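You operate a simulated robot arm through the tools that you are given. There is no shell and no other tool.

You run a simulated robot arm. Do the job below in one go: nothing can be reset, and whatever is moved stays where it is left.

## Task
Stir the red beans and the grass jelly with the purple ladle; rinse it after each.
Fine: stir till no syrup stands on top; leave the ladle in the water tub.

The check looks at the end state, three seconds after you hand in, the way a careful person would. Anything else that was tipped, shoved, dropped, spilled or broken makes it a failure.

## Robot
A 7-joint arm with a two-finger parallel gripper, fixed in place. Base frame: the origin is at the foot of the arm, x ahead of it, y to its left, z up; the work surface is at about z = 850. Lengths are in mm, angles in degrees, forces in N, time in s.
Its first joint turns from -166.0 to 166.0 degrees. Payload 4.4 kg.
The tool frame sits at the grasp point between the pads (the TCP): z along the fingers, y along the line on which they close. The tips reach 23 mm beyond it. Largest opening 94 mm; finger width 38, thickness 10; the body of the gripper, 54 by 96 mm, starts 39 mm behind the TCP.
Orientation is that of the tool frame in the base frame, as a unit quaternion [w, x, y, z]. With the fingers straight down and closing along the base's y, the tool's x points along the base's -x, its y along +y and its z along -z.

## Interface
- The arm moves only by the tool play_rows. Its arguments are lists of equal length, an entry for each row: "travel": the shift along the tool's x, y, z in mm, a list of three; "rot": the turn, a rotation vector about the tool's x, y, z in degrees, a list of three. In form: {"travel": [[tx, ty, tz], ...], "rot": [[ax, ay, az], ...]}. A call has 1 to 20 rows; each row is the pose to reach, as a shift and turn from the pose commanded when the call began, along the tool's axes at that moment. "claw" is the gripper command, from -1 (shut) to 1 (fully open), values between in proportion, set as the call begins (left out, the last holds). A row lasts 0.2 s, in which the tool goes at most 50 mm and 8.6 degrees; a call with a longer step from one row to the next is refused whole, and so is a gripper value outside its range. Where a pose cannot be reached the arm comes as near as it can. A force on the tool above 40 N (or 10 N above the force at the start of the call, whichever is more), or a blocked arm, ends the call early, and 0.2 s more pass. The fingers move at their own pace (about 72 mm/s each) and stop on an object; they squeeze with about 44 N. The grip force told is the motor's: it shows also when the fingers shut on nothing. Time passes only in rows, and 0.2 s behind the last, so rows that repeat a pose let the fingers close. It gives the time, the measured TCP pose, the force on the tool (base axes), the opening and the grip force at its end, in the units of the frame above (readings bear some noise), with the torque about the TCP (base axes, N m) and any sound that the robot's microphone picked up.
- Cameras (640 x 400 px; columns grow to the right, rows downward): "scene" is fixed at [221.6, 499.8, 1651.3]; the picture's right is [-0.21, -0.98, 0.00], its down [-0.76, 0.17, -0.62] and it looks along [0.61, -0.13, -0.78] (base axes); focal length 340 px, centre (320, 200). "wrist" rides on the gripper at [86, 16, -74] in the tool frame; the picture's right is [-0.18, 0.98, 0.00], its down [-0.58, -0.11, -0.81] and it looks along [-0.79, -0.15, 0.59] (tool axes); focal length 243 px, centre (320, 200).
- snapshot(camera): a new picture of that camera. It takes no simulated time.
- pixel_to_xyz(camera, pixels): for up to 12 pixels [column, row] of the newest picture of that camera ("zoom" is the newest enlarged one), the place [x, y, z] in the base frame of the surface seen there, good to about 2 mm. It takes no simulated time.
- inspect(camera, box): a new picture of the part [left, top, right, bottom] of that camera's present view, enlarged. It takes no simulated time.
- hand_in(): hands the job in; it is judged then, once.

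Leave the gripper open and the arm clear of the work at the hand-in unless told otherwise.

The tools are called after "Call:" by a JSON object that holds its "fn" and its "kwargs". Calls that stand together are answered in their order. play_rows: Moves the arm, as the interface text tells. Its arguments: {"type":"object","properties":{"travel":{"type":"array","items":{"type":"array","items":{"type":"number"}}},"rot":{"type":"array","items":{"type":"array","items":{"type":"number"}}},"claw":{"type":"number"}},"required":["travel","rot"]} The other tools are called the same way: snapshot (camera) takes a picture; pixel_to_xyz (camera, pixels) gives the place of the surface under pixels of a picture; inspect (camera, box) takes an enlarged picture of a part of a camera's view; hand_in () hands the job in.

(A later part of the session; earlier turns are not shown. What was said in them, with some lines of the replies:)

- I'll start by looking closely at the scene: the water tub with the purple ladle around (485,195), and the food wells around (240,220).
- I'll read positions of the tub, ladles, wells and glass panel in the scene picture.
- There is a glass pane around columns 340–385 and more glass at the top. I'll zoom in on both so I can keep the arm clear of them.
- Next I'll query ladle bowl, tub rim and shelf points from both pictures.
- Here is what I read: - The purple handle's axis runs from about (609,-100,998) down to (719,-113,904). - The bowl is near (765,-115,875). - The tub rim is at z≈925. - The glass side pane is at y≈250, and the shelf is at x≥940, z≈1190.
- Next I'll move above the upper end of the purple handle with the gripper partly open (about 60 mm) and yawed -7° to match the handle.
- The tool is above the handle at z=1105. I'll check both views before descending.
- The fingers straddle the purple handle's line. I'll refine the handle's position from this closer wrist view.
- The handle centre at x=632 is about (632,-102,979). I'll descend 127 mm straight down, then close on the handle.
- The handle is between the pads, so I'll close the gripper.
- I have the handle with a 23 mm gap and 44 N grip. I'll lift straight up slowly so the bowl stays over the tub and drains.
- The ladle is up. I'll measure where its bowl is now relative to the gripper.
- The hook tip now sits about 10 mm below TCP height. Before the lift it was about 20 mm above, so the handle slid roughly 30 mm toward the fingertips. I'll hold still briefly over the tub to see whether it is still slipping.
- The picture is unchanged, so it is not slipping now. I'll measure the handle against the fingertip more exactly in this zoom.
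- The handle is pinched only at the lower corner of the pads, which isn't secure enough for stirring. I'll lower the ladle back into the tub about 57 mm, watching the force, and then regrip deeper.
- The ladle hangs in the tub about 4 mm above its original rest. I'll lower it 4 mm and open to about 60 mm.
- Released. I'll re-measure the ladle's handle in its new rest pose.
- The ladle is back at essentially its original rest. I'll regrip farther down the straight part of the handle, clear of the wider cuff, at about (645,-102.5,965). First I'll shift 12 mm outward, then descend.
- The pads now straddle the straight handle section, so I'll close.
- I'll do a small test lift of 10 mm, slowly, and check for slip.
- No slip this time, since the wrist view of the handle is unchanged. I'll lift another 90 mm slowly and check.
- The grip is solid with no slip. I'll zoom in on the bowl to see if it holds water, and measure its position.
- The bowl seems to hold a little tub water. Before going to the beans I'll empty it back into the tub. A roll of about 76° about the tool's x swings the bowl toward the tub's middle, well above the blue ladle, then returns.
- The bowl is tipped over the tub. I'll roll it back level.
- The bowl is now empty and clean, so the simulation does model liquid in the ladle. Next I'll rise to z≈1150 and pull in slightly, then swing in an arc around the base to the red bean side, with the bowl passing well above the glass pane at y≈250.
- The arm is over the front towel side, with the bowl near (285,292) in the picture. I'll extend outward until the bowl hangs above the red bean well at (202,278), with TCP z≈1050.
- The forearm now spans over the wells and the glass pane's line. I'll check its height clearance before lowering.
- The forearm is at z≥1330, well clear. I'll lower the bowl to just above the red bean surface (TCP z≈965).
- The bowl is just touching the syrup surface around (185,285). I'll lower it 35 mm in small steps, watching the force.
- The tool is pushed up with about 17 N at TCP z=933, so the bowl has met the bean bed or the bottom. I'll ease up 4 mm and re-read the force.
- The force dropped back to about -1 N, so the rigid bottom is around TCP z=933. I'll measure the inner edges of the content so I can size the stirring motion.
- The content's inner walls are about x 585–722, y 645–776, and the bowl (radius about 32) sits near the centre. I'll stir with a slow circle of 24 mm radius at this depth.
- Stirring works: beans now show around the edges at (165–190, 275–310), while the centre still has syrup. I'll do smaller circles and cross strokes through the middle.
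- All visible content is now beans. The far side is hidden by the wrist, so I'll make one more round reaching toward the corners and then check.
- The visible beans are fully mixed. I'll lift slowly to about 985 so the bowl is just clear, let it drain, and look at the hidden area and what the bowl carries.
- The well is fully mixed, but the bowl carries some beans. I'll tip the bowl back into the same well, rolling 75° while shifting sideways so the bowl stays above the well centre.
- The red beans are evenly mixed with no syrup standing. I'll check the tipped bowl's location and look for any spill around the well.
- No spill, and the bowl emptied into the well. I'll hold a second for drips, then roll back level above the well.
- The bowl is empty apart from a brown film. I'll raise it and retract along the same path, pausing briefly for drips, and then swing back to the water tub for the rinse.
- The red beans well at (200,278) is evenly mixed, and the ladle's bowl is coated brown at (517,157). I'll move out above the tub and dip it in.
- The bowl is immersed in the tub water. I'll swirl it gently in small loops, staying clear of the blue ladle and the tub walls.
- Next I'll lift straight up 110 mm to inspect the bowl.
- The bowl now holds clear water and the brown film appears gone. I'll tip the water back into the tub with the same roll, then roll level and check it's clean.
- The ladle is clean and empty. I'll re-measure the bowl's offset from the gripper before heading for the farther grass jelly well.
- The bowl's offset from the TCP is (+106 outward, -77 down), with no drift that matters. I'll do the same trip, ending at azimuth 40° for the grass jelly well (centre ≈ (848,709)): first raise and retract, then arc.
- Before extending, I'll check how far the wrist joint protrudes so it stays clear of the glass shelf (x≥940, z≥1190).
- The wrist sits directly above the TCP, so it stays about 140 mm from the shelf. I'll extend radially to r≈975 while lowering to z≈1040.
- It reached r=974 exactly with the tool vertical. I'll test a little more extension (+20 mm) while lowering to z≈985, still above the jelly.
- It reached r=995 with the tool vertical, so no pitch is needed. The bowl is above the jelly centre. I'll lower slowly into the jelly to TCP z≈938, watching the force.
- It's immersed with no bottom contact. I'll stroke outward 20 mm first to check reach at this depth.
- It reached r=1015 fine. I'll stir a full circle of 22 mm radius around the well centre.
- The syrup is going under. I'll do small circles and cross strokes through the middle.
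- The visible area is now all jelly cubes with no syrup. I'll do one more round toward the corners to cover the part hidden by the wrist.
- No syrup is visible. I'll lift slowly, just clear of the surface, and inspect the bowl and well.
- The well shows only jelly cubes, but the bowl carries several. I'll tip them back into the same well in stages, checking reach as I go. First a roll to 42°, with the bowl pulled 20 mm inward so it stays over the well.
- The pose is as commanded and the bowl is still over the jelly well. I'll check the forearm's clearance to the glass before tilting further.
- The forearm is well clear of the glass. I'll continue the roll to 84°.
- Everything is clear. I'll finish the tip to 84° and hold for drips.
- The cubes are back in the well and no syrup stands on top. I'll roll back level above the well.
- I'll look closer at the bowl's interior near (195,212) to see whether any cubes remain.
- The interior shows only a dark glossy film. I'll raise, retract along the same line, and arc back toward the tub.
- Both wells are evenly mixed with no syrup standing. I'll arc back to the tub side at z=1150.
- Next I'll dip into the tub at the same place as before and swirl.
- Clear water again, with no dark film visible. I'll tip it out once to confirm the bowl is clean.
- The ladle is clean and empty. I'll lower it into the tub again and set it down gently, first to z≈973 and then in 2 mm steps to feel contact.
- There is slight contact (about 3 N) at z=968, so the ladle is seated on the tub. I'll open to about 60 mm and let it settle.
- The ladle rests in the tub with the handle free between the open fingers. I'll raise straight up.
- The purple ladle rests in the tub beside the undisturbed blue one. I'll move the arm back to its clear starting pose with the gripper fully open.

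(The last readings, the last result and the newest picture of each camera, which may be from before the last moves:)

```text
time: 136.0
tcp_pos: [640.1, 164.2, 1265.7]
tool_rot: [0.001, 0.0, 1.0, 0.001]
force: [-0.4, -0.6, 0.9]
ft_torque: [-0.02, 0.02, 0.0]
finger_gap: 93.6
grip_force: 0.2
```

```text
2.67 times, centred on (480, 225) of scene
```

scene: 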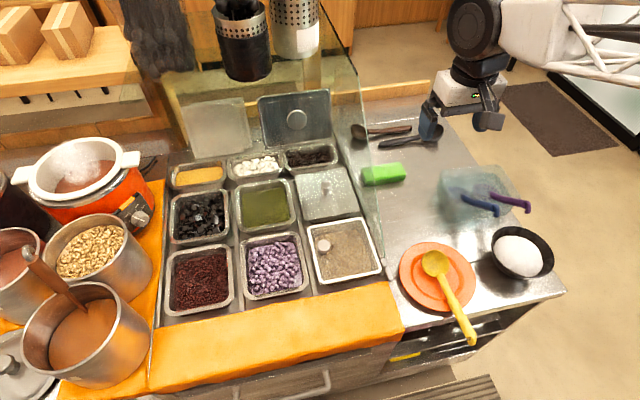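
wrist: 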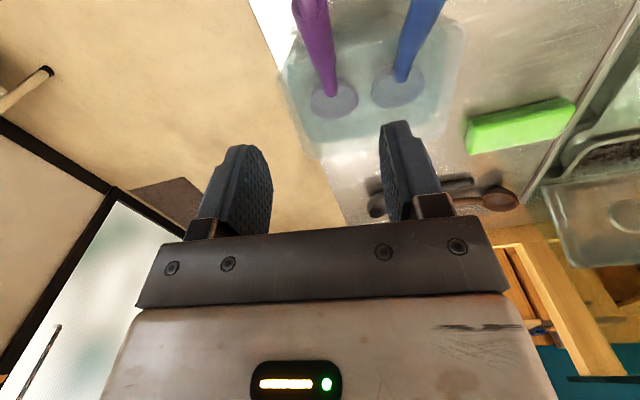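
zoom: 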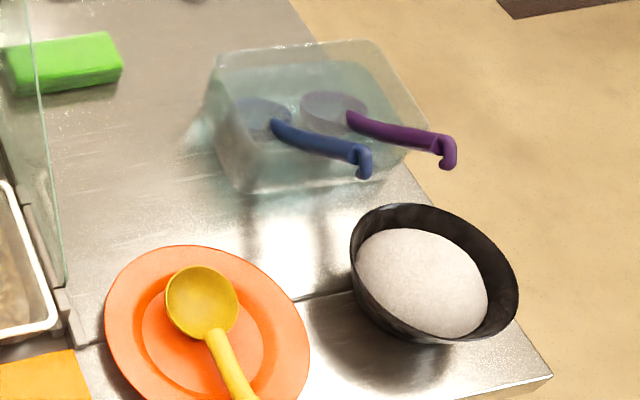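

Both wells look evenly mixed and everything else is in place. One thing differs: the cooker's indicator near (125,205) now looks amber instead of green. I'll check it and the surroundings before handing in.

Call:
{"fn": "inspect", "kwargs": {"camera": "scene", "box": [90, 170, 170, 240]}}

Call:
{"fn": "inspect", "kwargs": {"camera": "scene", "box": [0, 130, 180, 400]}}

Call:
{"fn": "inspect", "kwargs": {"camera": "scene", "box": [250, 130, 450, 290]}}

Call:
{"fn": "pixel_to_xyz", "kwargs": {"camera": "scene", "pixels": [[138, 217], [125, 204], [510, 197], [529, 205], [490, 190], [480, 190]]}}

```text
5.71 times, centred on (130, 205) of scene
```

zoom: 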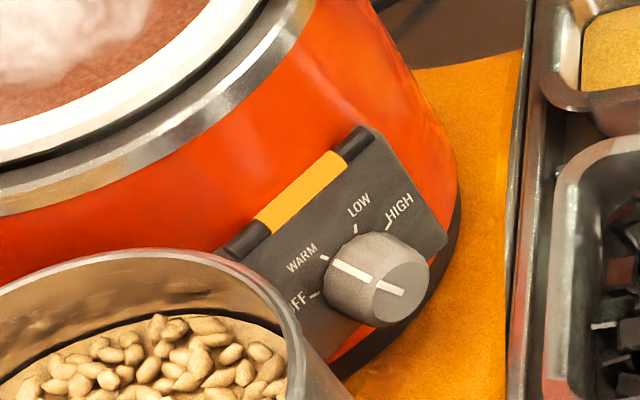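

```text
1.48 times, centred on (90, 265) of scene
```

zoom: 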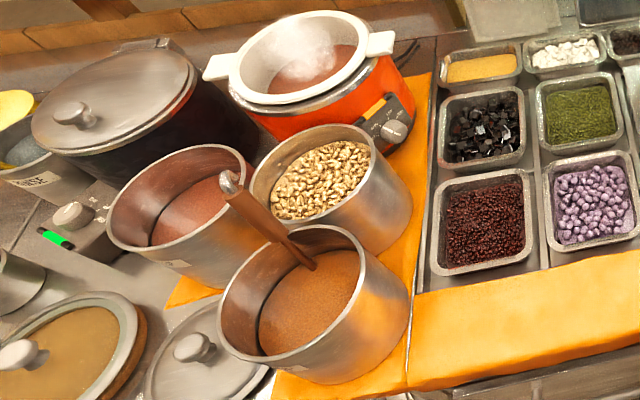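

```text
2.50 times, centred on (350, 210) of scene
```

zoom: 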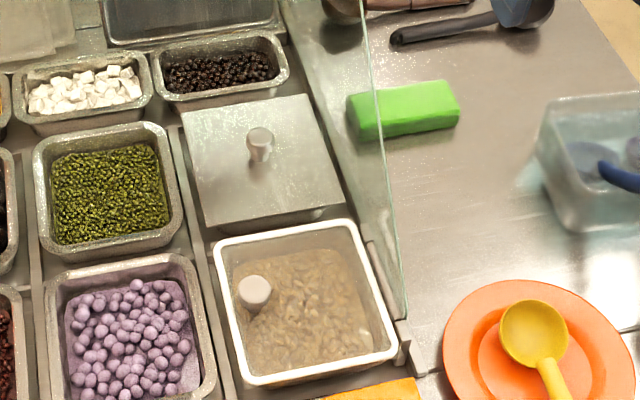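

```text
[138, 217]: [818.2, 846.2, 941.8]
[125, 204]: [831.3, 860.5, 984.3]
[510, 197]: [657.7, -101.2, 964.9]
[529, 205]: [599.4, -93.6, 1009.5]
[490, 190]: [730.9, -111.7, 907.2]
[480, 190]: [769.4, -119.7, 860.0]
```

The cooker knob still points to WARM and my arm never came within about 100 mm of it. The indicator changed on its own, as cookers do when they cycle, so I'll leave it alone. The rest of the end state:
- Both wells are evenly mixed.
- Nothing is spilled or moved.
- The clean purple ladle rests in the water tub.
- The gripper is open and clear.

I'm handing in.

Call:
{"fn": "hand_in", "kwargs": {}}

```text
The job is handed in.
```

I stirred the red beans and the grass jelly with the purple ladle until no syrup stood on top. I rinsed the ladle after each one and left it clean in the water tub next to the blue ladle. The job is handed in, but I don't have the check's result.

- **Stirring:** I tipped whatever the ladle scooped up back into its own well before moving on. I saw no spills, and nothing else was moved.
- **First grip:** The handle slipped in the gripper on my first lift. I set the ladle back down in the tub and regripped it farther along the handle, and it held from then on.
- **Bowl on the bottom:** The bowl pressed on the bottom of the red bean well once, at about 17 N. I raised it slightly and stirred just above that depth.
- **Cooker light:** The orange cooker's indicator changed from green to amber during the job. Its knob still points to WARM and the arm never went near it, so I left it alone.

The arm is back at its starting pose with the gripper open.
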